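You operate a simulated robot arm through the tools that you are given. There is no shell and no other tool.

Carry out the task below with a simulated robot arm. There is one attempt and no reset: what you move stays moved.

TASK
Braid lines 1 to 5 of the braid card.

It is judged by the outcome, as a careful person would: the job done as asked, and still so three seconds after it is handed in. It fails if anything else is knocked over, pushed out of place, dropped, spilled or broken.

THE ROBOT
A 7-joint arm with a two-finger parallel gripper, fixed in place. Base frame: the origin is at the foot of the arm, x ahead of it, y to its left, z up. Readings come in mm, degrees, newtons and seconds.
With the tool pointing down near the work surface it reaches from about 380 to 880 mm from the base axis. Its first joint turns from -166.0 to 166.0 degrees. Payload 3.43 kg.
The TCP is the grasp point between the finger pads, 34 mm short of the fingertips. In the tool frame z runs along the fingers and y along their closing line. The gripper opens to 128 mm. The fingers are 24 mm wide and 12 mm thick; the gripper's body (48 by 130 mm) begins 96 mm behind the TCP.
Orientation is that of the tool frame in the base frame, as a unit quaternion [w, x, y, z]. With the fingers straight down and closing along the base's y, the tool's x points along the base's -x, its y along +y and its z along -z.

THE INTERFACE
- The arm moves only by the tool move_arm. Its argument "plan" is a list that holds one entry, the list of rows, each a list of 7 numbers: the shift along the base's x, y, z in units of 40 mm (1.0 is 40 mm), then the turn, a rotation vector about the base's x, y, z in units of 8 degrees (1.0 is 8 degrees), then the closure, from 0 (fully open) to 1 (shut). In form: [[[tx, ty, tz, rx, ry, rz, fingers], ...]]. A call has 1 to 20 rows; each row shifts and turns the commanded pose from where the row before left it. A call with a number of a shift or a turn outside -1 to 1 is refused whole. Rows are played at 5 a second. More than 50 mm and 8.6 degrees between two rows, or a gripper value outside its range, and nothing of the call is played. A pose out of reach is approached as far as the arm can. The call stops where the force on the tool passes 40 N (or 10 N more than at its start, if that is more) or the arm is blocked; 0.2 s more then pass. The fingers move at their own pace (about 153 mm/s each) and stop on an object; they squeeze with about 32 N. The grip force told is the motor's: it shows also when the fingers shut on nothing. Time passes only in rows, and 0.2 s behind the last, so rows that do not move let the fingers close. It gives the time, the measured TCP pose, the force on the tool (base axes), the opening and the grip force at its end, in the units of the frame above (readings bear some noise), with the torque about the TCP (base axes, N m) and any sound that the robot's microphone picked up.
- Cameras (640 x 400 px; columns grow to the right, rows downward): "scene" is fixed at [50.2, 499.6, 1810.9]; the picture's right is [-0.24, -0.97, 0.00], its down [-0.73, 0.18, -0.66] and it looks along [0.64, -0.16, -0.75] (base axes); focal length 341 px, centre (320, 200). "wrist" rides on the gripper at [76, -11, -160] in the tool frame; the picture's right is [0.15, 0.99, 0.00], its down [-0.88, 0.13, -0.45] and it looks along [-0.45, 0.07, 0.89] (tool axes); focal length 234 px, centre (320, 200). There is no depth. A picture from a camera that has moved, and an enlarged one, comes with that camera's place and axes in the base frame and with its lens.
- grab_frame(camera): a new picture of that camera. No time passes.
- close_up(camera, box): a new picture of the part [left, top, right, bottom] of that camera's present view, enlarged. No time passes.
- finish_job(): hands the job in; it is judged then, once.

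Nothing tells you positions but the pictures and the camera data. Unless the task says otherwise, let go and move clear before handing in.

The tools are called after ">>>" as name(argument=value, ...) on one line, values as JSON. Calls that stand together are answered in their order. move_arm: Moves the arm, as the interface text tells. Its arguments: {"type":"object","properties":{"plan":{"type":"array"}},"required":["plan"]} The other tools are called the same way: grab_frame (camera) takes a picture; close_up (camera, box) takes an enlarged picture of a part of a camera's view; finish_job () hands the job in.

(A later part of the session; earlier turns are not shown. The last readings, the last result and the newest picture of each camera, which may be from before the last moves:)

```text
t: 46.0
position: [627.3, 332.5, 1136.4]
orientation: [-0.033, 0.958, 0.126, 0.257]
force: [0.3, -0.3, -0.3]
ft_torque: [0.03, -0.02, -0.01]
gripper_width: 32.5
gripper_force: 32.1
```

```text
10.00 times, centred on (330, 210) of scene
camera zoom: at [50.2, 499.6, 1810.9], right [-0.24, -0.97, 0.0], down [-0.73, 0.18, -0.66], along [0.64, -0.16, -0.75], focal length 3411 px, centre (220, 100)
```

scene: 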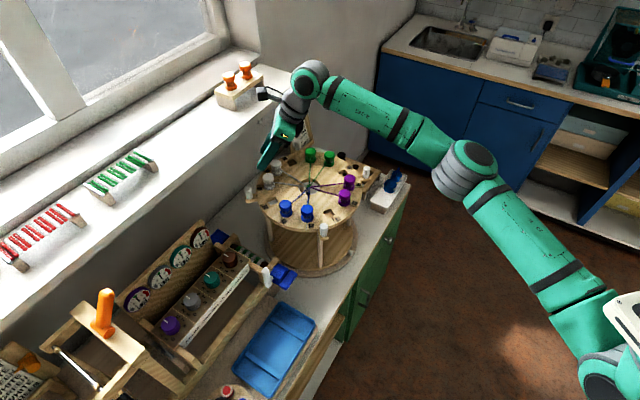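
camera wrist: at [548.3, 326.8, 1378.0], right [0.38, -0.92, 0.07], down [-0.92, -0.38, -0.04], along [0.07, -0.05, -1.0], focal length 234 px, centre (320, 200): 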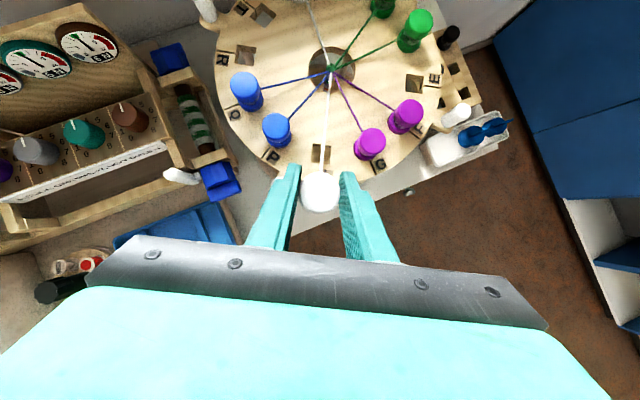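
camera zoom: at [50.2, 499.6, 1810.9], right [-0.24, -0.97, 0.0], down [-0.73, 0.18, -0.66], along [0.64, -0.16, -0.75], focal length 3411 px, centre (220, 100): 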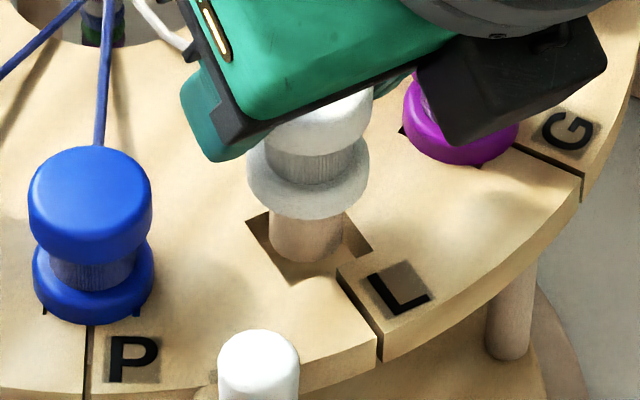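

The peg looks centred in the hole with no contact force. Continuing down in small steps.

>>> move_arm(plan=[[[0, 0, -0.06, 0, 0, 0, 0.92], [0, 0, -0.06, 0, 0, 0, 0.92], [0, 0, -0.06, 0, 0, 0, 0.92], [0, 0, 0, 0, 0, 0, 0.92]]])

>>> close_up(camera="scene", box=[310, 190, 350, 230])

```text
t: 47.0
position: [629.0, 333.6, 1128.3]
orientation: [-0.034, 0.958, 0.126, 0.256]
force: [-0.6, 0.3, -1.0]
ft_torque: [-0.01, 0.02, 0.02]
gripper_width: 32.5
gripper_force: 31.8
```

```text
10.00 times, centred on (330, 210) of scene
camera zoom: at [50.2, 499.6, 1810.9], right [-0.24, -0.97, 0.0], down [-0.73, 0.18, -0.66], along [0.64, -0.16, -0.75], focal length 3411 px, centre (220, 100)
```

zoom: 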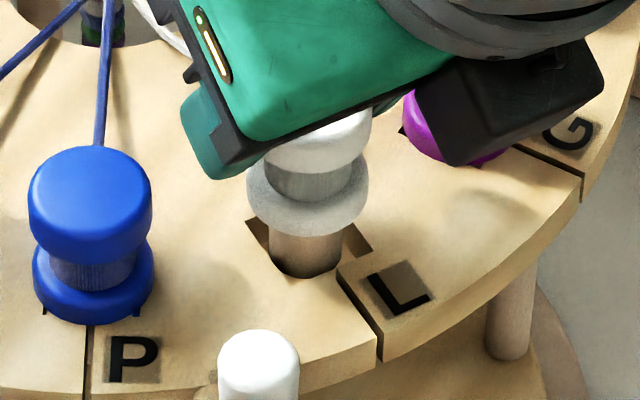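

The peg is entering the hole. I'll continue lowering to seat it.

>>> move_arm(plan=[[[0, 0, -0.1, 0, 0, 0, 0.92], [0, 0, -0.1, 0, 0, 0, 0.92], [0, 0, -0.1, 0, 0, 0, 0.92], [0, 0, -0.08, 0, 0, 0, 0.92], [0, 0, 0, 0, 0, 0, 0.92]]])

>>> close_up(camera="scene", box=[310, 190, 350, 230])

>>> close_up(camera="wrist", box=[220, 90, 420, 250])

```text
t: 48.2
position: [627.6, 334.2, 1113.0]
orientation: [-0.035, 0.958, 0.126, 0.255]
force: [0.5, 0.7, -1.2]
ft_torque: [-0.01, 0.05, -0.01]
gripper_width: 32.7
gripper_force: 31.7
```

```text
10.00 times, centred on (330, 210) of scene
camera zoom: at [50.2, 499.6, 1810.9], right [-0.24, -0.97, 0.0], down [-0.73, 0.18, -0.66], along [0.64, -0.16, -0.75], focal length 3411 px, centre (220, 100)
```

zoom: 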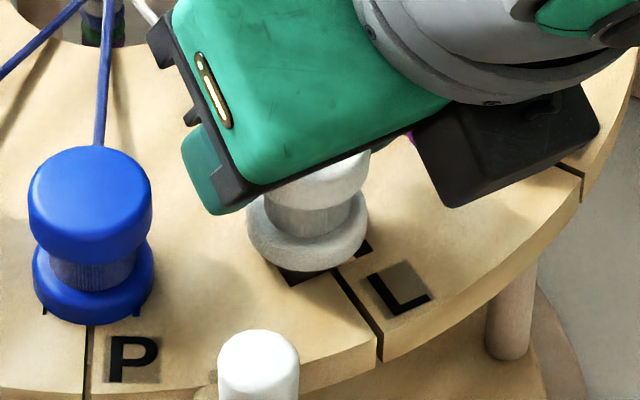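

```text
2.50 times, centred on (320, 170) of wrist
camera zoom: at [610.6, 341.1, 1289.7], right [0.38, -0.92, 0.07], down [-0.92, -0.38, -0.04], along [0.07, -0.05, -1.0], focal length 585 px, centre (320, 275)
```

zoom: 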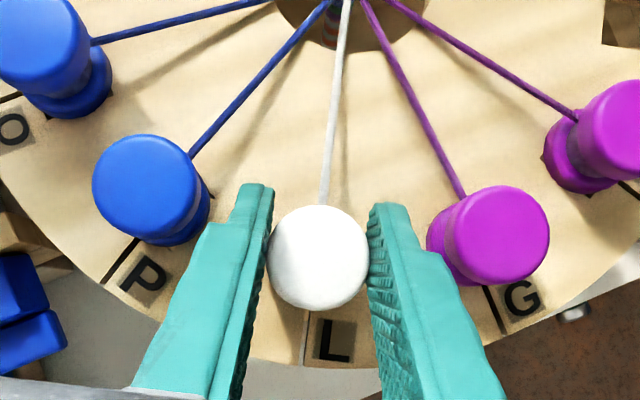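

>>> move_arm(plan=[[[0, 0, -0.07, 0, 0, 0, 0.92], [0, 0, -0.06, 0, 0, 0, 0.92], [0, 0, -0.04, 0, 0, 0, 0.92], [0, 0, 0, 0, 0, 0, 0.92]]])

>>> close_up(camera="scene", box=[310, 190, 350, 230])

```text
t: 49.2
position: [627.9, 333.9, 1106.1]
orientation: [-0.034, 0.958, 0.126, 0.256]
force: [-1.1, 0.6, -0.5]
ft_torque: [0.02, 0.02, 0.0]
gripper_width: 32.6
gripper_force: 32.0
```

```text
10.00 times, centred on (330, 210) of scene
camera zoom: at [50.2, 499.6, 1810.9], right [-0.24, -0.97, 0.0], down [-0.73, 0.18, -0.66], along [0.64, -0.16, -0.75], focal length 3411 px, centre (220, 100)
```

zoom: 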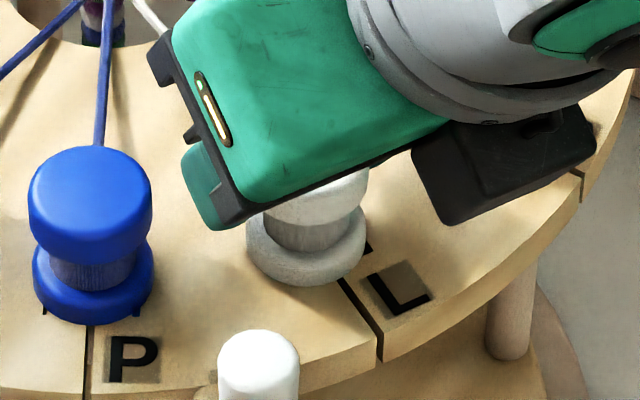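

The bobbin is seated in L. I'll open the fingers just enough to release and check before rising.

>>> move_arm(plan=[[[0, 0, 0, 0, 0, 0, 0.74], [0, 0, 0, 0, 0, 0, 0.7], [0, 0, 0, 0, 0, 0, 0.66], [0, 0, 0, 0, 0, 0, 0.63], [0, 0, 0, 0, 0, 0, 0.63]]])

>>> close_up(camera="wrist", box=[220, 90, 420, 250])

>>> close_up(camera="scene", box=[310, 190, 350, 230])

```text
t: 50.4
position: [628.1, 333.6, 1106.7]
orientation: [-0.033, 0.958, 0.125, 0.256]
force: [-0.4, 0.0, -0.4]
ft_torque: [0.04, -0.02, -0.02]
gripper_width: 47.3
gripper_force: 0.0
```

```text
2.50 times, centred on (320, 170) of wrist
camera zoom: at [610.7, 341.2, 1283.0], right [0.38, -0.92, 0.07], down [-0.92, -0.38, -0.04], along [0.07, -0.05, -1.0], focal length 585 px, centre (320, 275)
```

zoom: 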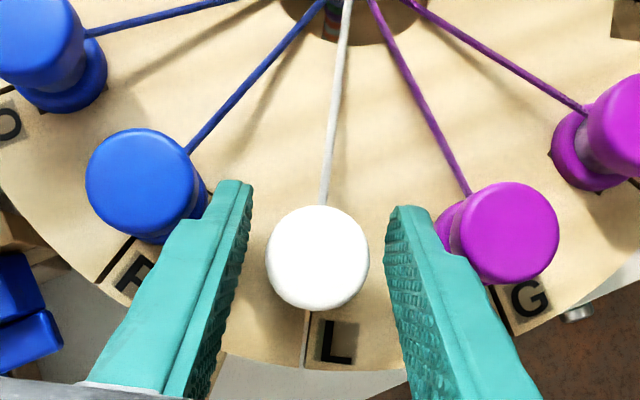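

```text
10.00 times, centred on (330, 210) of scene
camera zoom: at [50.2, 499.6, 1810.9], right [-0.24, -0.97, 0.0], down [-0.73, 0.18, -0.66], along [0.64, -0.16, -0.75], focal length 3411 px, centre (220, 100)
```

zoom: 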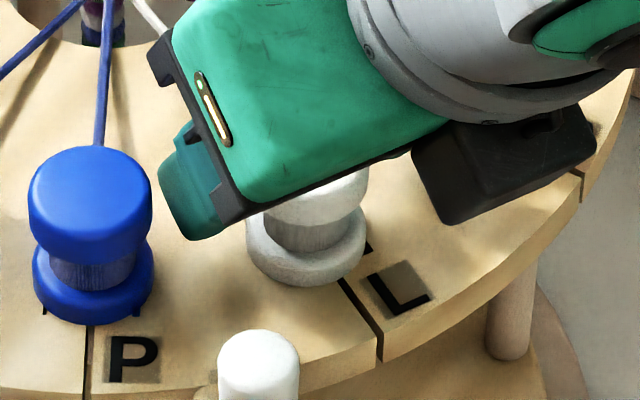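

Bobbin T is now in L. I'll rise straight up, turn back +60° and move over the purple bobbin at F for line 2.

>>> move_arm(plan=[[[0, 0, 0.4, 0, 0, 0, 0.63], [0, 0, 0.6, 0, 0, 0, 0.63], [0, 0, 0.6, 0, 0, 0, 0.63], [0, 0, 0.6, 0, 0, 0, 0.63], [0.272, -0.266, 0, 0, 0, 0.9375, 0.63], [0.272, -0.266, 0, 0, 0, 0.9375, 0.63], [0.272, -0.266, 0, 0, 0, 0.9375, 0.63], [0.272, -0.266, 0, 0, 0, 0.9375, 0.63], [0.272, -0.266, 0, 0, 0, 0.9375, 0.63], [0.272, -0.266, 0, 0, 0, 0.9375, 0.63], [0.272, -0.266, 0, 0, 0, 0.9375, 0.63], [0.272, -0.266, 0, 0, 0, 0.9375, 0.63], [0, 0, 0, 0, 0, 0, 0.63]]])

>>> grab_frame(camera="wrist")

>>> close_up(camera="wrist", box=[240, 110, 400, 230])

>>> close_up(camera="scene", box=[230, 120, 400, 280])

```text
t: 53.2
position: [714.5, 249.1, 1193.9]
orientation: [-0.157, 0.766, 0.589, 0.204]
force: [-0.5, 0.2, -1.3]
ft_torque: [0.0, -0.01, -0.03]
gripper_width: 47.4
gripper_force: 0.0
```

```text
taken
camera wrist: at [699.9, 238.5, 1371.1], right [0.99, -0.13, 0.07], down [-0.13, -0.99, -0.04], along [0.08, 0.03, -1.0], focal length 234 px, centre (320, 200)
```

wrist: 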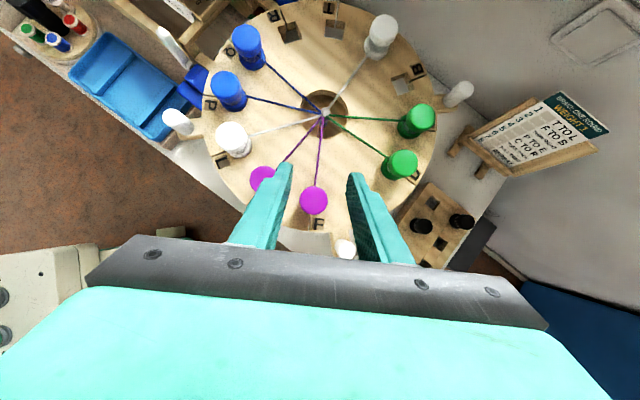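

```text
3.33 times, centred on (320, 170) of wrist
camera zoom: at [699.9, 238.5, 1371.1], right [0.99, -0.13, 0.07], down [-0.13, -0.99, -0.04], along [0.08, 0.03, -1.0], focal length 781 px, centre (320, 300)
```

zoom: 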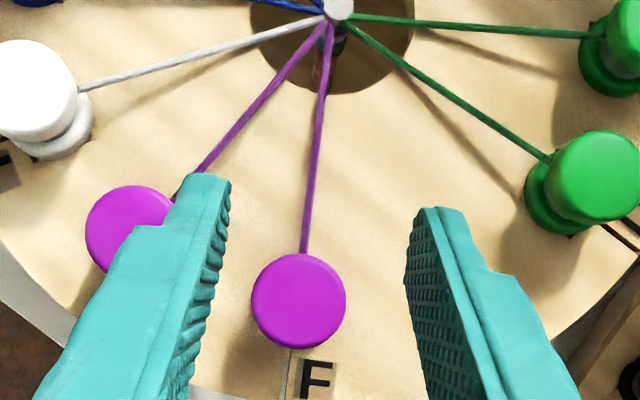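

```text
2.50 times, centred on (315, 200) of scene
camera zoom: at [50.2, 499.6, 1810.9], right [-0.24, -0.97, 0.0], down [-0.73, 0.18, -0.66], along [0.64, -0.16, -0.75], focal length 853 px, centre (332, 200)
```

zoom: 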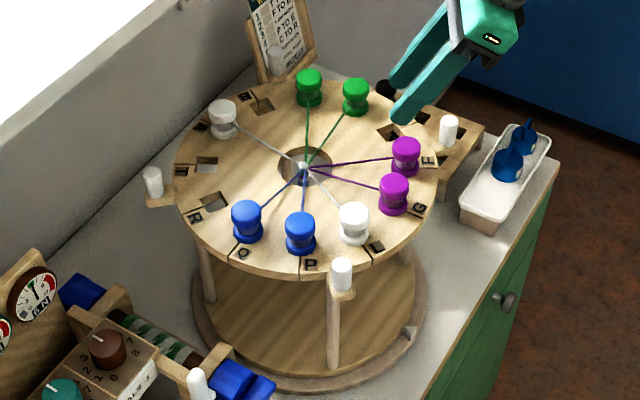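

Line 1 looks right: white is in L. The F bobbin is about 1 mm from the grasp axis, so I'll descend partway and recheck.

>>> move_arm(plan=[[[0, -0.02, -0.5, 0, 0, 0, 0.63], [0, 0, -0.6, 0, 0, 0, 0.63], [0, 0, -0.5, 0, 0, 0, 0.63], [0, 0, 0, 0, 0, 0, 0.63]]])

>>> close_up(camera="wrist", box=[240, 110, 400, 230])

>>> close_up(camera="scene", box=[320, 130, 400, 220])

```text
t: 54.2
position: [715.2, 247.9, 1131.1]
orientation: [-0.155, 0.767, 0.588, 0.206]
force: [0.0, -0.2, -0.1]
ft_torque: [-0.03, -0.03, 0.01]
gripper_width: 47.6
gripper_force: 0.1
```

```text
3.33 times, centred on (320, 170) of wrist
camera zoom: at [700.0, 237.8, 1307.2], right [0.99, -0.13, 0.07], down [-0.13, -0.99, -0.04], along [0.08, 0.03, -1.0], focal length 781 px, centre (320, 300)
```

zoom: 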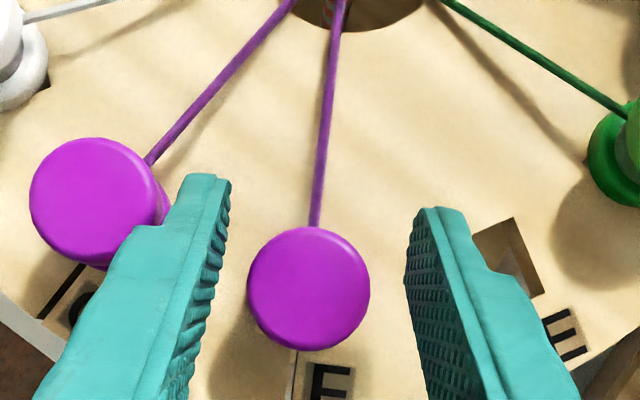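

```text
4.44 times, centred on (360, 175) of scene
camera zoom: at [50.2, 499.6, 1810.9], right [-0.24, -0.97, 0.0], down [-0.73, 0.18, -0.66], along [0.64, -0.16, -0.75], focal length 1516 px, centre (142, 311)
```

zoom: 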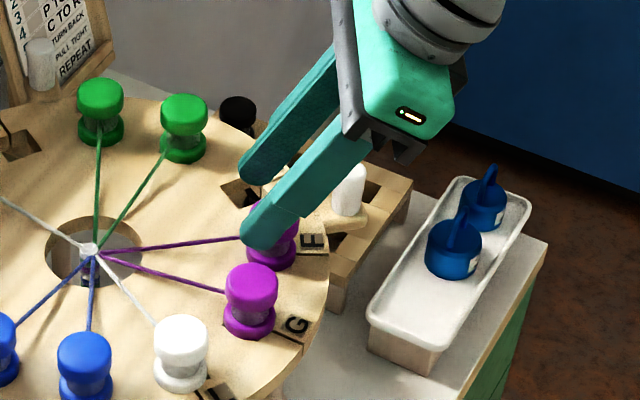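

>>> move_arm(plan=[[[-0.018, -0.012, -0.3, 0, 0, 0, 0.63], [0, 0, -0.3, 0, 0, 0, 0.63], [0, 0, 0, 0, 0, 0, 0.63], [0, 0, 0, 0, 0, 0, 0.7], [0, 0, 0, 0, 0, 0, 0.78], [0, 0, 0, 0, 0, 0, 0.88], [0, 0, 0, 0, 0, 0, 0.92], [0, 0, 0, 0, 0, 0, 0.92]]])

>>> close_up(camera="wrist", box=[240, 110, 400, 230])

```text
t: 56.0
position: [715.5, 247.5, 1106.6]
orientation: [-0.158, 0.766, 0.589, 0.205]
force: [0.2, -0.5, -0.3]
ft_torque: [-0.02, -0.01, 0.03]
gripper_width: 32.8
gripper_force: 31.8
```

```text
3.33 times, centred on (320, 170) of wrist
camera zoom: at [699.3, 237.2, 1282.7], right [0.99, -0.13, 0.07], down [-0.13, -0.99, -0.04], along [0.08, 0.03, -1.0], focal length 781 px, centre (320, 300)
```

zoom: 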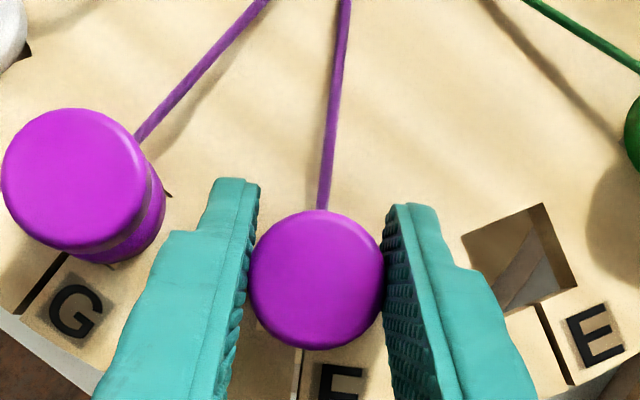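

The purple bobbin is gripped with the same offsets as before. I'll lift it, turn −60° and carry it to just before slot B to see the hole.

>>> move_arm(plan=[[[0, 0, 0.25, 0, 0, 0, 0.92], [0, 0, 0.4, 0, 0, 0, 0.92], [0, 0, 0.5, 0, 0, 0, 0.92], [0, 0, 0.6, 0, 0, 0, 0.92], [0, 0, 0.6, 0, 0, 0, 0.92], [0.256, 0.42, 0, 0, 0, -0.9375, 0.92], [0.256, 0.42, 0, 0, 0, -0.9375, 0.92], [0.256, 0.42, 0, 0, 0, -0.9375, 0.92], [0.256, 0.42, 0, 0, 0, -0.9375, 0.92], [0.256, 0.42, 0, 0, 0, -0.9375, 0.92], [0.256, 0.42, 0, 0, 0, -0.9375, 0.92], [0.256, 0.42, 0, 0, 0, -0.9375, 0.92], [0.256, 0.42, 0, 0, 0, -0.9375, 0.92], [0, 0, 0, 0, 0, 0, 0.92]]])

>>> grab_frame(camera="wrist")

>>> close_up(camera="wrist", box=[240, 40, 400, 200])

>>> close_up(camera="scene", box=[230, 80, 400, 240])

```text
t: 59.0
position: [795.7, 381.6, 1201.2]
orientation: [-0.033, 0.958, 0.126, 0.255]
force: [-0.4, -0.1, -0.4]
ft_torque: [0.01, -0.01, 0.01]
gripper_width: 32.7
gripper_force: 31.9
```

```text
taken
camera wrist: at [779.1, 389.5, 1377.1], right [0.38, -0.92, 0.07], down [-0.92, -0.38, -0.04], along [0.07, -0.05, -1.0], focal length 234 px, centre (320, 200)
```

wrist: 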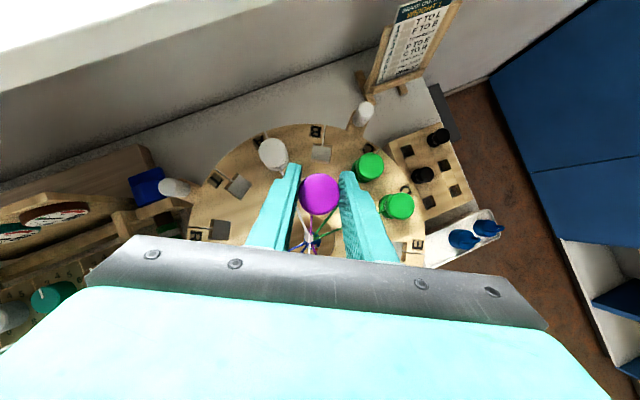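

```text
2.50 times, centred on (320, 120) of wrist
camera zoom: at [779.1, 389.5, 1377.1], right [0.38, -0.92, 0.07], down [-0.92, -0.38, -0.04], along [0.07, -0.05, -1.0], focal length 585 px, centre (320, 400)
```

zoom: 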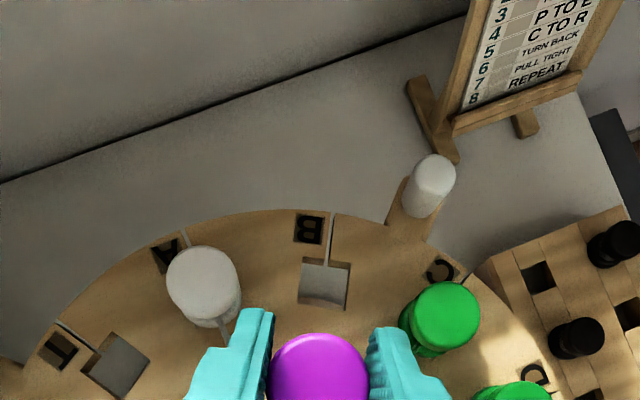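

```text
2.50 times, centred on (315, 160) of scene
camera zoom: at [50.2, 499.6, 1810.9], right [-0.24, -0.97, 0.0], down [-0.73, 0.18, -0.66], along [0.64, -0.16, -0.75], focal length 853 px, centre (332, 300)
```

zoom: 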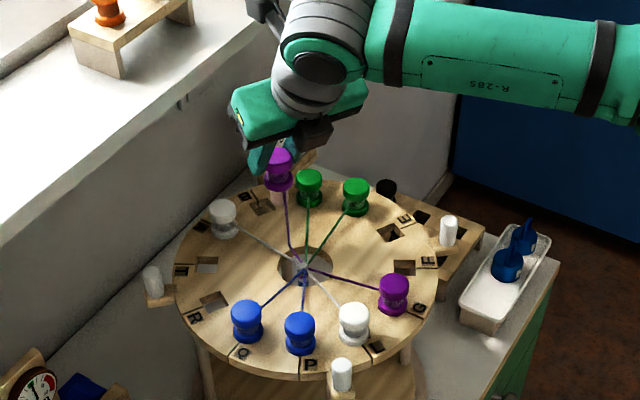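

Slot B's hole appears at the same image position that L's did, so the same offset applies: TCP (857.9, 397). I'll move over it and lower until the peg is just above the disc.

>>> move_arm(plan=[[[0.785, 0.18, 0, 0, 0, 0, 0.92], [0.785, 0.18, 0, 0, 0, 0, 0.92], [0, 0, -0.6, 0, 0, 0, 0.92], [0, 0, -0.5, 0, 0, 0, 0.92], [0, 0, -0.3, 0, 0, 0, 0.92], [0, 0, 0, 0, 0, 0, 0.92]]])

>>> close_up(camera="scene", box=[275, 130, 325, 180])

>>> close_up(camera="wrist", box=[220, 90, 420, 250])

>>> grab_frame(camera="scene")

```text
t: 60.4
position: [858.3, 396.8, 1145.0]
orientation: [-0.033, 0.958, 0.126, 0.256]
force: [0.6, -0.9, -0.7]
ft_torque: [0.0, 0.01, 0.03]
gripper_width: 32.7
gripper_force: 31.8
```

```text
8.00 times, centred on (300, 155) of scene
camera zoom: at [50.2, 499.6, 1810.9], right [-0.24, -0.97, 0.0], down [-0.73, 0.18, -0.66], along [0.64, -0.16, -0.75], focal length 2729 px, centre (480, 560)
```

zoom: 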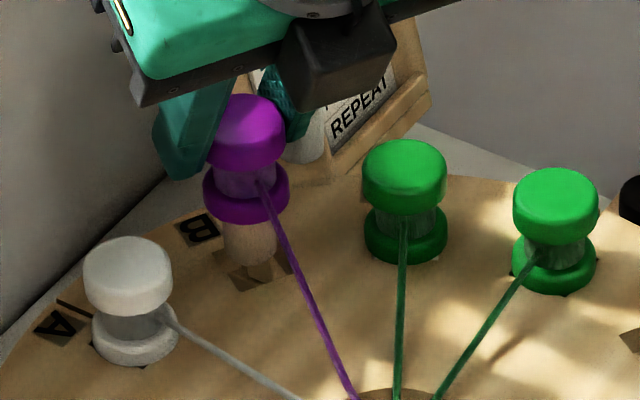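

```text
2.50 times, centred on (320, 170) of wrist
camera zoom: at [841.1, 404.3, 1320.7], right [0.38, -0.92, 0.07], down [-0.92, -0.38, -0.04], along [0.07, -0.05, -1.0], focal length 585 px, centre (320, 275)
```

zoom: 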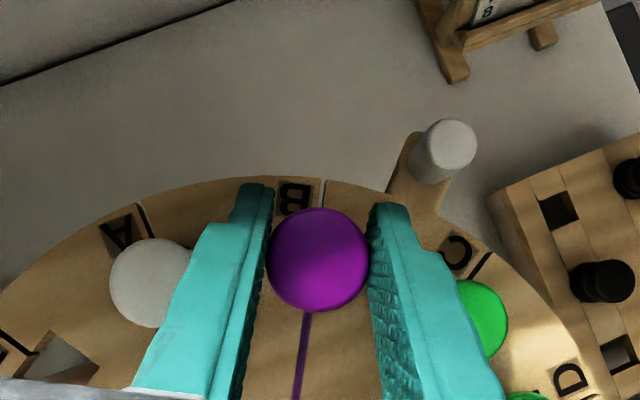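

```text
taken
```

scene: 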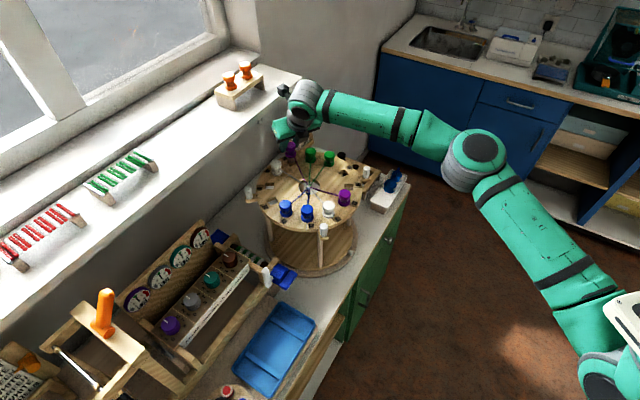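

>>> close_up(camera="scene", box=[287, 147, 323, 183])

```text
11.11 times, centred on (305, 165) of scene
camera zoom: at [50.2, 499.6, 1810.9], right [-0.24, -0.97, 0.0], down [-0.73, 0.18, -0.66], along [0.64, -0.16, -0.75], focal length 3790 px, centre (487, 589)
```

zoom: 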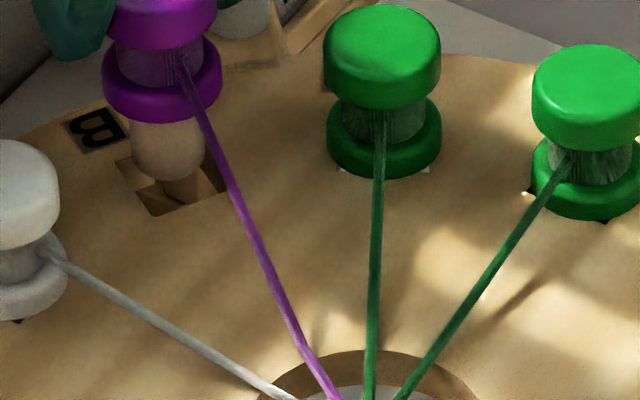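

The peg is about 1 mm off the hole's centre. I'll correct by (+0.8, −0.7) mm and lower gently.

>>> move_arm(plan=[[[0.02, -0.018, 0, 0, 0, 0, 0.92], [0, 0, -0.08, 0, 0, 0, 0.92], [0, 0, -0.08, 0, 0, 0, 0.92], [0, 0, -0.06, 0, 0, 0, 0.92], [0, 0, -0.06, 0, 0, 0, 0.92], [0, 0, 0, 0, 0, 0, 0.92]]])

>>> close_up(camera="scene", box=[287, 147, 323, 183])

```text
t: 61.8
position: [859.5, 396.0, 1132.9]
orientation: [-0.033, 0.958, 0.127, 0.255]
force: [0.4, 0.4, -1.4]
ft_torque: [-0.03, -0.01, 0.03]
gripper_width: 33.0
gripper_force: 31.5
```

```text
11.11 times, centred on (305, 165) of scene
camera zoom: at [50.2, 499.6, 1810.9], right [-0.24, -0.97, 0.0], down [-0.73, 0.18, -0.66], along [0.64, -0.16, -0.75], focal length 3790 px, centre (487, 589)
```

zoom: 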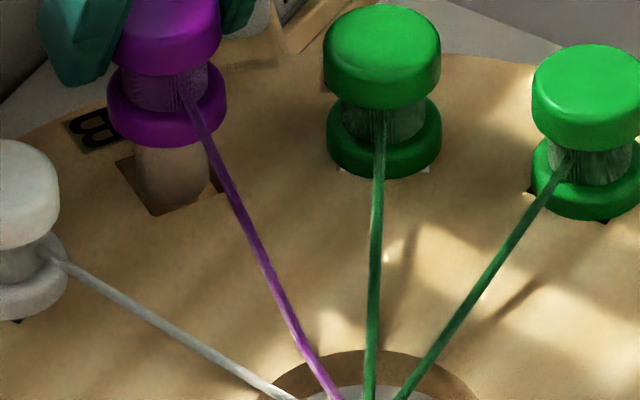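

The peg is at the hole and centred, with no contact force. Continuing to lower.

>>> move_arm(plan=[[[0, 0, -0.1, 0, 0, 0, 0.92], [0, 0, -0.1, 0, 0, 0, 0.92], [0, 0, -0.1, 0, 0, 0, 0.92], [0, 0, -0.1, 0, 0, 0, 0.92], [0, 0, 0, 0, 0, 0, 0.92]]])

>>> close_up(camera="scene", box=[287, 147, 323, 183])

>>> close_up(camera="wrist", box=[220, 90, 420, 250])

```text
t: 63.0
position: [859.5, 395.9, 1116.0]
orientation: [-0.034, 0.958, 0.125, 0.256]
force: [0.6, 0.3, -0.4]
ft_torque: [0.0, 0.05, 0.02]
gripper_width: 32.8
gripper_force: 31.8
```

```text
11.11 times, centred on (305, 165) of scene
camera zoom: at [50.2, 499.6, 1810.9], right [-0.24, -0.97, 0.0], down [-0.73, 0.18, -0.66], along [0.64, -0.16, -0.75], focal length 3790 px, centre (487, 589)
```

zoom: 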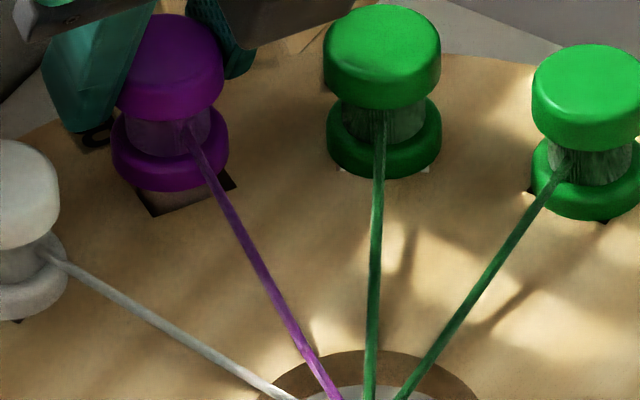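

```text
2.50 times, centred on (320, 170) of wrist
camera zoom: at [842.2, 403.6, 1293.6], right [0.38, -0.92, 0.07], down [-0.92, -0.38, -0.04], along [0.07, -0.05, -1.0], focal length 585 px, centre (320, 275)
```

zoom: 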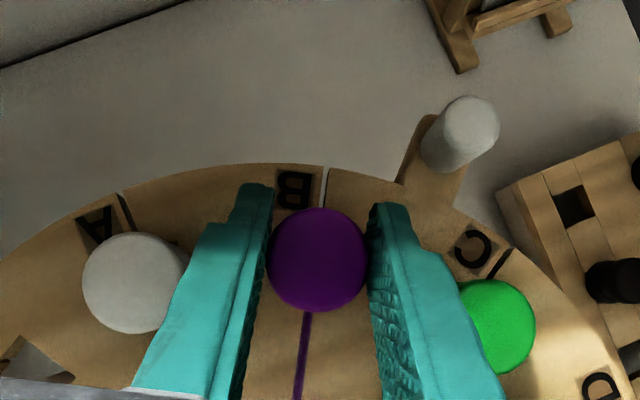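

>>> move_arm(plan=[[[0, 0, -0.1, 0, 0, 0, 0.92], [0, 0, -0.08, 0, 0, 0, 0.92], [0, 0, -0.07, 0, 0, 0, 0.92], [0, 0, 0, 0, 0, 0, 0.92]]])

>>> close_up(camera="scene", box=[287, 147, 323, 183])

```text
t: 64.0
position: [859.3, 395.6, 1106.5]
orientation: [-0.034, 0.958, 0.126, 0.256]
force: [-0.3, -0.2, 0.4]
ft_torque: [0.0, 0.04, 0.0]
gripper_width: 32.7
gripper_force: 31.3
```

```text
11.11 times, centred on (305, 165) of scene
camera zoom: at [50.2, 499.6, 1810.9], right [-0.24, -0.97, 0.0], down [-0.73, 0.18, -0.66], along [0.64, -0.16, -0.75], focal length 3790 px, centre (487, 589)
```

zoom: 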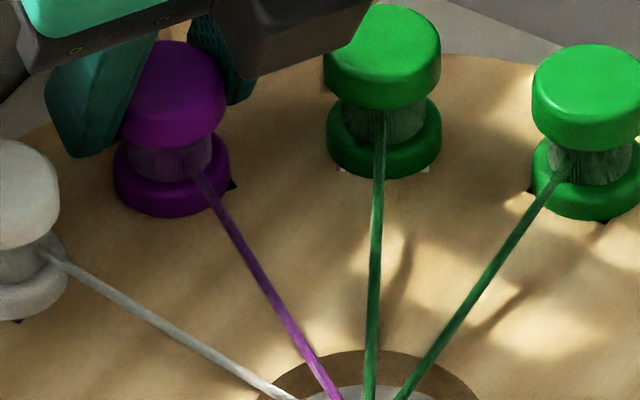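

The purple bobbin is seated in B. I'll release it with a small opening and rise straight up.

>>> move_arm(plan=[[[0, 0, 0, 0, 0, 0, 0.74], [0, 0, 0, 0, 0, 0, 0.7], [0, 0, 0, 0, 0, 0, 0.66], [0, 0, 0, 0, 0, 0, 0.63], [0, 0, 0, 0, 0, 0, 0.63], [0, 0, 0.4, 0, 0, 0, 0.63], [0, 0, 0.6, 0, 0, 0, 0.63], [0, 0, 0.6, 0, 0, 0, 0.63], [0, 0, 0.7, 0, 0, 0, 0.63], [0, 0, 0, 0, 0, 0, 0.63]]])

>>> grab_frame(camera="wrist")

>>> close_up(camera="scene", box=[240, 120, 390, 260])

```text
t: 66.2
position: [858.6, 395.2, 1199.4]
orientation: [-0.033, 0.958, 0.126, 0.256]
force: [0.3, 0.0, 0.4]
ft_torque: [-0.02, 0.01, -0.01]
gripper_width: 47.6
gripper_force: 0.0
```

```text
taken
camera wrist: at [842.1, 403.0, 1375.9], right [0.38, -0.92, 0.07], down [-0.92, -0.38, -0.04], along [0.07, -0.05, -1.0], focal length 234 px, centre (320, 200)
```

wrist: 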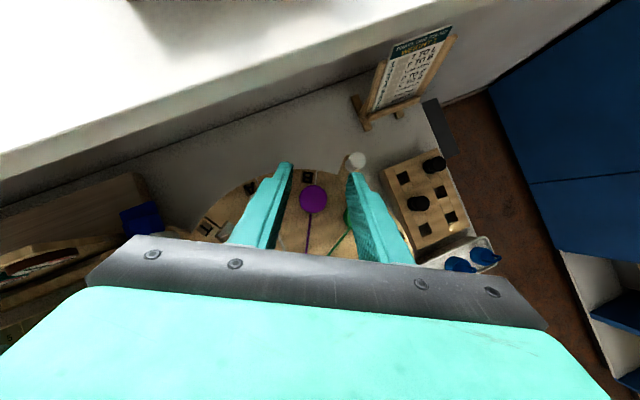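

```text
2.86 times, centred on (315, 190) of scene
camera zoom: at [50.2, 499.6, 1810.9], right [-0.24, -0.97, 0.0], down [-0.73, 0.18, -0.66], along [0.64, -0.16, -0.75], focal length 975 px, centre (334, 229)
```

zoom: 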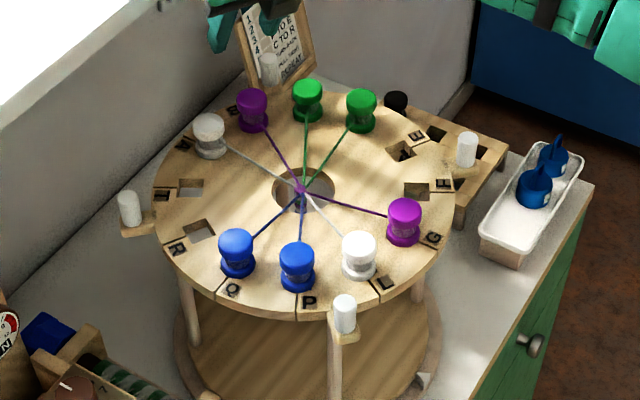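

Lines 1 and 2 are done. For line 3 I'll turn the top a quarter clockwise ("right") by gripping the white knob nearest the weight tray and swinging it around. First I'll move over that knob with the tool vertical.

>>> move_arm(plan=[[[-0.353, -0.634, 0.05, 0, 0, 0.9375, 0.63], [-0.353, -0.634, 0.05, 0, 0, 0.9375, 0.63], [-0.353, -0.634, 0.05, 0, 0, 0.9375, 0.63], [-0.353, -0.634, 0, 0, 0, 0.9375, 0.63], [-0.353, -0.634, 0, 0, 0, 0.9375, 0.63], [-0.353, -0.634, 0, 0, 0, 0.9375, 0.63], [-0.353, -0.634, 0, 0, 0, 0.9375, 0.63], [-0.353, -0.634, 0, 0, 0, 0.9375, 0.63], [0, 0, 0, -0.906, 0.243, 0, 0.63], [0, 0, 0, -0.906, 0.243, 0, 0.63], [0, 0, 0, -0.906, 0.243, 0, 0.63], [0, 0, 0, -0.906, 0.243, 0, 0.63], [0, 0, 0, 0, 0, 0, 0.63]]])

>>> grab_frame(camera="wrist")

>>> close_up(camera="wrist", box=[240, 90, 400, 210])

>>> close_up(camera="scene", box=[240, 90, 430, 270])

```text
t: 69.0
position: [746.2, 192.0, 1206.4]
orientation: [0.002, 0.794, 0.609, -0.002]
force: [-0.2, 1.3, -0.4]
ft_torque: [-0.01, 0.0, -0.02]
gripper_width: 47.5
gripper_force: 0.1
```

```text
taken
camera wrist: at [754.4, 269.0, 1365.3], right [0.99, -0.11, 0.0], down [-0.1, -0.88, 0.46], along [-0.05, -0.46, -0.89], focal length 234 px, centre (320, 200)
```

wrist: 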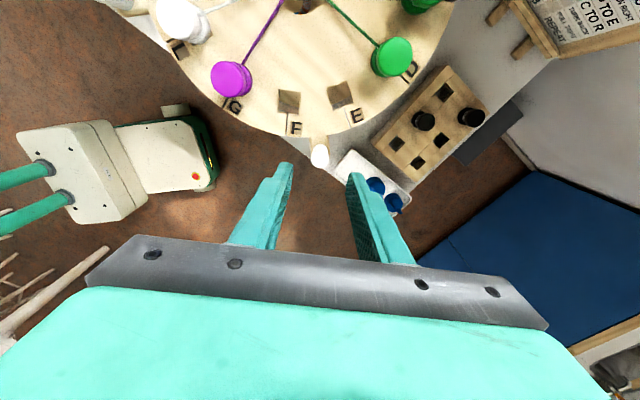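

```text
3.33 times, centred on (320, 150) of wrist
camera zoom: at [754.4, 269.0, 1365.3], right [0.99, -0.11, 0.0], down [-0.1, -0.88, 0.46], along [-0.05, -0.46, -0.89], focal length 781 px, centre (320, 367)
```

zoom: 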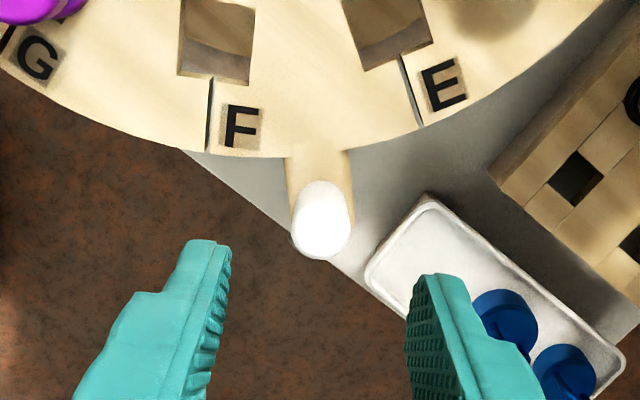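

```text
2.22 times, centred on (335, 180) of scene
camera zoom: at [50.2, 499.6, 1810.9], right [-0.24, -0.97, 0.0], down [-0.73, 0.18, -0.66], along [0.64, -0.16, -0.75], focal length 758 px, centre (287, 244)
```

zoom: 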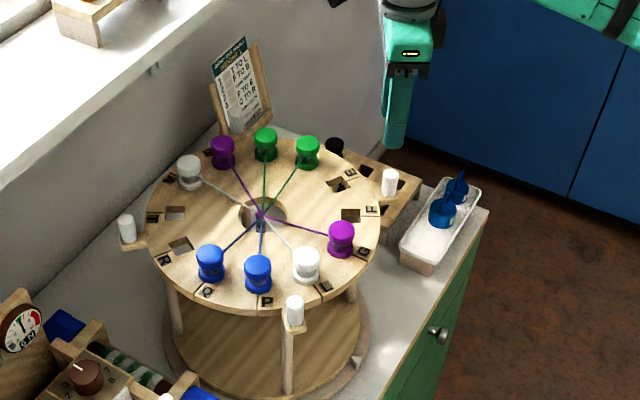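

The knob is centred between the fingers at about (746.7, 194). I'll descend to it and check before gripping.

>>> move_arm(plan=[[[0.03, 0.035, -0.5, 0, 0, 0, 0.63], [0, 0, -0.7, 0, 0, 0, 0.63], [0, 0, -0.7, 0, 0, 0, 0.63], [0, 0, -0.4, 0, 0, 0, 0.63], [0, 0, 0, 0, 0, 0, 0.63]]])

>>> close_up(camera="wrist", box=[220, 80, 420, 220])

>>> close_up(camera="scene", box=[330, 130, 410, 210])

```text
t: 70.2
position: [748.2, 194.0, 1113.6]
orientation: [0.0, 0.793, 0.609, 0.0]
force: [-0.6, 0.0, -0.4]
ft_torque: [0.0, 0.0, 0.01]
gripper_width: 47.2
gripper_force: 0.1
```

```text
2.86 times, centred on (320, 150) of wrist
camera zoom: at [756.0, 270.7, 1273.0], right [0.99, -0.11, 0.0], down [-0.1, -0.88, 0.46], along [-0.05, -0.45, -0.89], focal length 669 px, centre (320, 343)
```

zoom: 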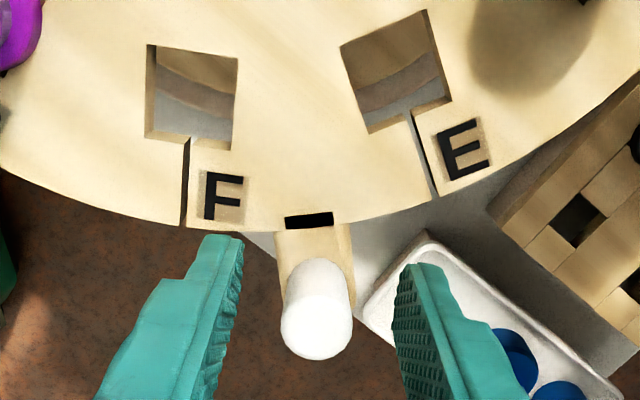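

```text
5.00 times, centred on (370, 170) of scene
camera zoom: at [50.2, 499.6, 1810.9], right [-0.24, -0.97, 0.0], down [-0.73, 0.18, -0.66], along [0.64, -0.16, -0.75], focal length 1706 px, centre (70, 350)
```

zoom: 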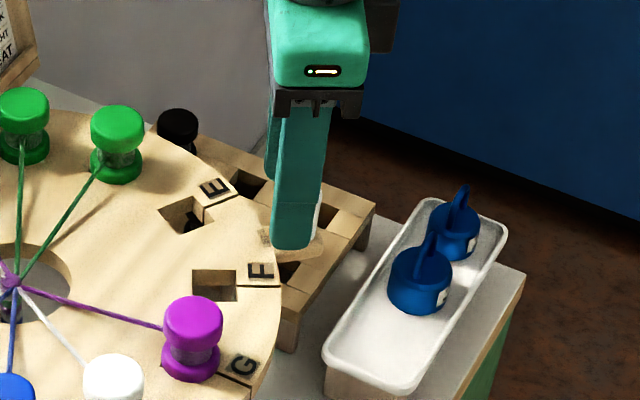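

There is a black mark on the disc rim beside this knob that I haven't noticed at the other knobs. I'll look at it closely before turning anything.

>>> close_up(camera="wrist", box=[285, 130, 355, 200])

>>> close_up(camera="wrist", box=[150, 0, 500, 170])

>>> close_up(camera="scene", box=[305, 220, 345, 260])

>>> close_up(camera="scene", box=[235, 170, 275, 210])

```text
5.71 times, centred on (320, 165) of wrist
camera zoom: at [756.0, 270.7, 1273.0], right [0.99, -0.11, 0.0], down [-0.1, -0.88, 0.46], along [-0.05, -0.45, -0.89], focal length 1338 px, centre (320, 400)
```

zoom: 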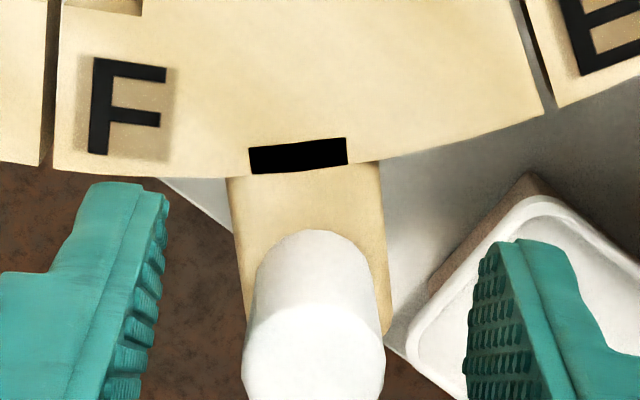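

```text
1.83 times, centred on (325, 85) of wrist
camera zoom: at [756.0, 270.7, 1273.0], right [0.99, -0.11, 0.0], down [-0.1, -0.88, 0.46], along [-0.05, -0.45, -0.89], focal length 428 px, centre (311, 410)
```

zoom: 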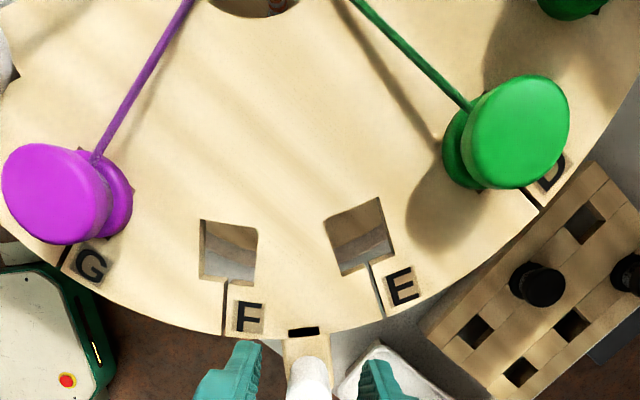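

```text
10.00 times, centred on (325, 240) of scene
camera zoom: at [50.2, 499.6, 1810.9], right [-0.24, -0.97, 0.0], down [-0.73, 0.18, -0.66], along [0.64, -0.16, -0.75], focal length 3411 px, centre (270, -200)
```

zoom: 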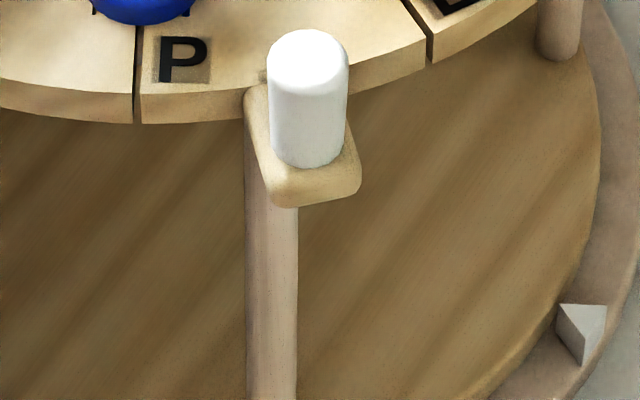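

```text
10.00 times, centred on (255, 190) of scene
camera zoom: at [50.2, 499.6, 1810.9], right [-0.24, -0.97, 0.0], down [-0.73, 0.18, -0.66], along [0.64, -0.16, -0.75], focal length 3411 px, centre (970, 300)
```

zoom: 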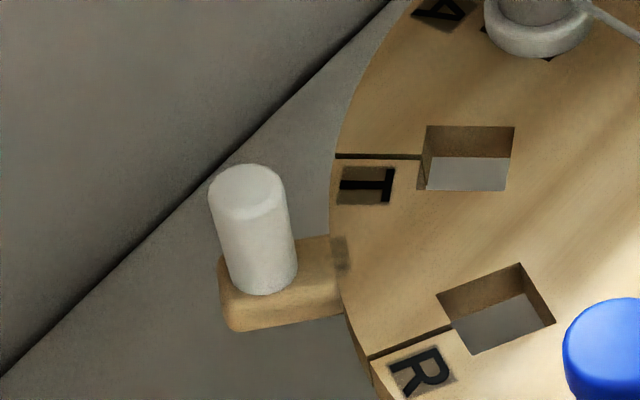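

The black patch is just where the knob's arm overlaps the rim, because the other knobs show a similar patch. I'll grip the knob and start a gentle clockwise swing of a few degrees to feel how the stand turns.

>>> move_arm(plan=[[[0, 0, -0.12, 0, 0, 0, 0.63], [0, 0, 0, 0, 0, 0, 0.75], [0, 0, 0, 0, 0, 0, 0.85], [0, 0, 0, 0, 0, 0, 0.95], [0, 0, 0, 0, 0, 0, 0.95], [0, 0, 0, 0, 0, 0, 0.95]]])

>>> move_arm(plan=[[[-0.281, 0.0075, 0, 0, 0, -0.469, 0.95], [-0.28, 0.025, 0, 0, 0, -0.469, 0.95], [0, 0, 0, 0, 0, 0, 0.95]]])

>>> grab_frame(camera="wrist")

>>> close_up(camera="scene", box=[230, 110, 420, 290])

```text
t: 71.6
position: [749.5, 195.1, 1108.8]
orientation: [0.0, 0.793, 0.61, 0.0]
force: [1.8, 2.3, 4.6]
ft_torque: [-0.75, 0.34, 0.03]
gripper_width: 21.2
gripper_force: 45.5
```

```text
t: 72.4
position: [725.8, 195.8, 1108.7]
orientation: [0.002, 0.831, 0.556, -0.001]
force: [3.7, 1.6, 2.1]
ft_torque: [-0.1, -0.13, -0.3]
gripper_width: 21.2
gripper_force: 44.8
```

```text
taken
camera wrist: at [743.3, 270.1, 1268.3], right [0.97, -0.24, 0.0], down [-0.22, -0.86, 0.46], along [-0.11, -0.44, -0.89], focal length 234 px, centre (320, 200)
```

wrist: 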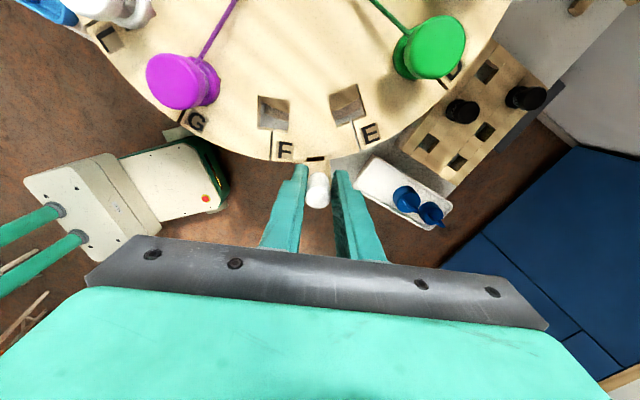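

```text
2.22 times, centred on (325, 200) of scene
camera zoom: at [50.2, 499.6, 1810.9], right [-0.24, -0.97, 0.0], down [-0.73, 0.18, -0.66], along [0.64, -0.16, -0.75], focal length 758 px, centre (309, 200)
```

zoom: 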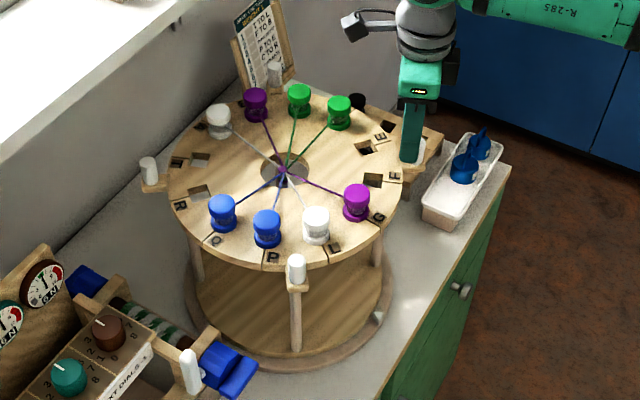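

The stand turns freely with only a few newtons. I'll continue the clockwise arc slowly to about the halfway point.

>>> move_arm(plan=[[[-0.278, 0.0425, 0, 0, 0, -0.469, 0.95], [-0.275, 0.0625, 0, 0, 0, -0.469, 0.95], [-0.27, 0.079, 0, 0, 0, -0.469, 0.95], [-0.264, 0.096, 0, 0, 0, -0.469, 0.95], [-0.257, 0.115, 0, 0, 0, -0.469, 0.95], [-0.2495, 0.13, 0, 0, 0, -0.469, 0.95], [-0.24, 0.1475, 0, 0, 0, -0.469, 0.95], [-0.23, 0.16, 0, 0, 0, -0.469, 0.95], [-0.22, 0.1775, 0, 0, 0, -0.469, 0.95], [-0.206, 0.19, 0, 0, 0, -0.469, 0.95], [0, 0, 0, 0, 0, 0, 0.95]]])

>>> grab_frame(camera="scene")

>>> close_up(camera="scene", box=[230, 110, 420, 290])

```text
t: 74.8
position: [625.8, 243.3, 1108.3]
orientation: [0.0, 0.966, 0.259, -0.002]
force: [1.3, 5.3, 5.4]
ft_torque: [0.29, -0.39, 0.25]
gripper_width: 21.4
gripper_force: 44.9
```

```text
taken
```

scene: 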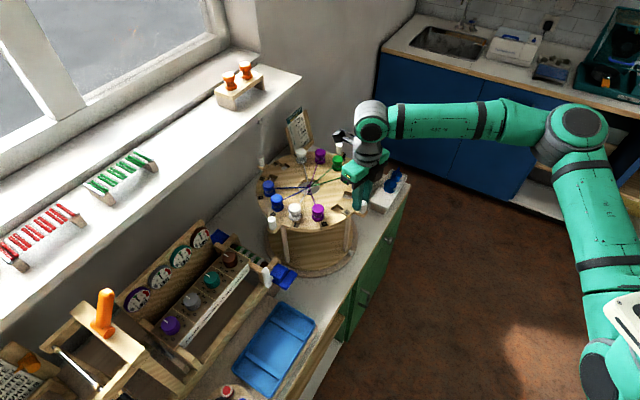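

```text
2.22 times, centred on (325, 200) of scene
camera zoom: at [50.2, 499.6, 1810.9], right [-0.24, -0.97, 0.0], down [-0.73, 0.18, -0.66], along [0.64, -0.16, -0.75], focal length 758 px, centre (309, 200)
```

zoom: 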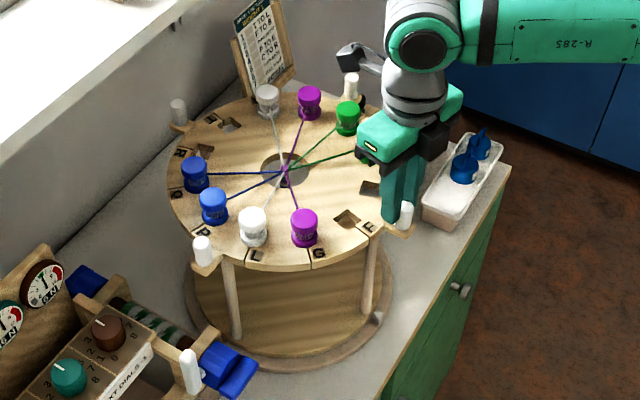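

Halfway round, still smooth with nothing touched. I'll complete the second half of the quarter turn.

>>> move_arm(plan=[[[-0.194, 0.205, 0, 0, 0, -0.469, 0.95], [-0.18, 0.215, 0, 0, 0, -0.469, 0.95], [-0.1675, 0.2275, 0, 0, 0, -0.469, 0.95], [-0.15, 0.2375, 0, 0, 0, -0.469, 0.95], [-0.135, 0.2475, 0, 0, 0, -0.469, 0.95], [-0.1175, 0.255, 0, 0, 0, -0.469, 0.95], [-0.1025, 0.2625, 0, 0, 0, -0.469, 0.95], [-0.0825, 0.2675, 0, 0, 0, -0.469, 0.95], [0, 0, 0, 0, 0, 0, 0.95]]])

>>> close_up(camera="scene", box=[230, 110, 420, 290])

```text
t: 76.8
position: [582.3, 320.7, 1107.9]
orientation: [0.0, 1.0, 0.0, -0.002]
force: [3.9, 0.6, 4.2]
ft_torque: [0.0, -0.09, -0.22]
gripper_width: 21.4
gripper_force: 45.1
```

```text
2.22 times, centred on (325, 200) of scene
camera zoom: at [50.2, 499.6, 1810.9], right [-0.24, -0.97, 0.0], down [-0.73, 0.18, -0.66], along [0.64, -0.16, -0.75], focal length 758 px, centre (309, 200)
```

zoom: 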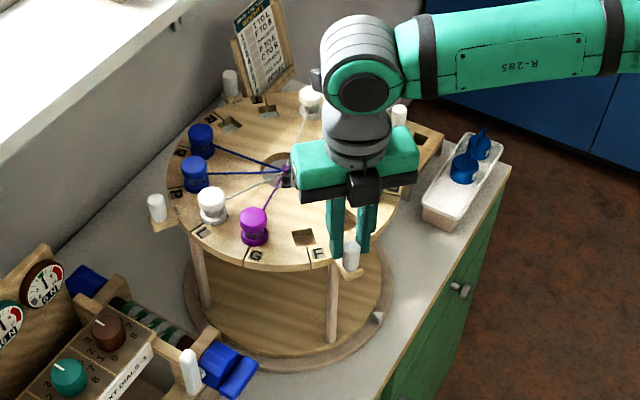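

>>> move_arm(plan=[[[-0.0675, 0.275, 0, 0, 0, -0.469, 0.95], [-0.0475, 0.2775, 0, 0, 0, -0.469, 0.95], [-0.03, 0.28, 0, 0, 0, -0.469, 0.95], [-0.0125, 0.28, 0, 0, 0, -0.469, 0.95], [0, 0, 0, 0, 0, 0, 0.95], [0, 0, 0, 0, 0, 0, 0.95]]])

>>> close_up(camera="scene", box=[230, 110, 420, 290])

>>> grab_frame(camera="wrist")

```text
t: 78.2
position: [575.6, 364.6, 1108.1]
orientation: [0.0, 0.991, -0.131, -0.001]
force: [12.0, -1.2, -2.6]
ft_torque: [0.06, 0.04, -0.3]
gripper_width: 21.3
gripper_force: 44.8
```

```text
2.22 times, centred on (325, 200) of scene
camera zoom: at [50.2, 499.6, 1810.9], right [-0.24, -0.97, 0.0], down [-0.73, 0.18, -0.66], along [0.64, -0.16, -0.75], focal length 758 px, centre (309, 200)
```

zoom: 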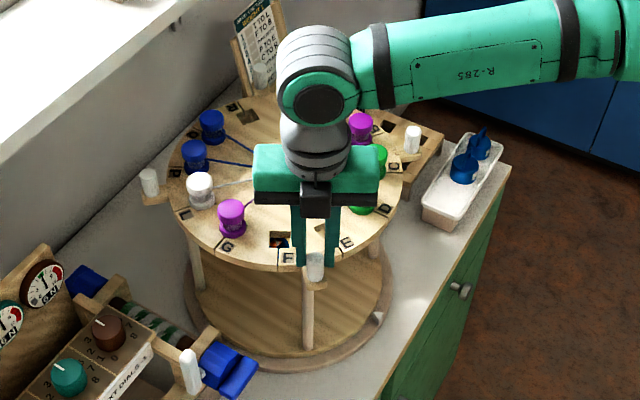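

```text
taken
camera wrist: at [650.8, 355.5, 1268.1], right [-0.12, -0.99, 0.0], down [-0.88, 0.1, 0.46], along [-0.45, 0.05, -0.89], focal length 234 px, centre (320, 200)
```

wrist: 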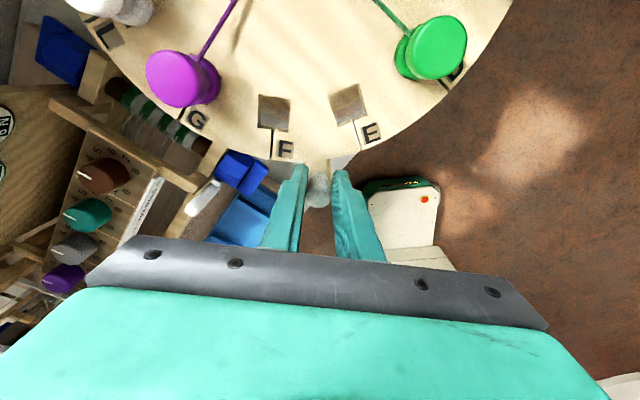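

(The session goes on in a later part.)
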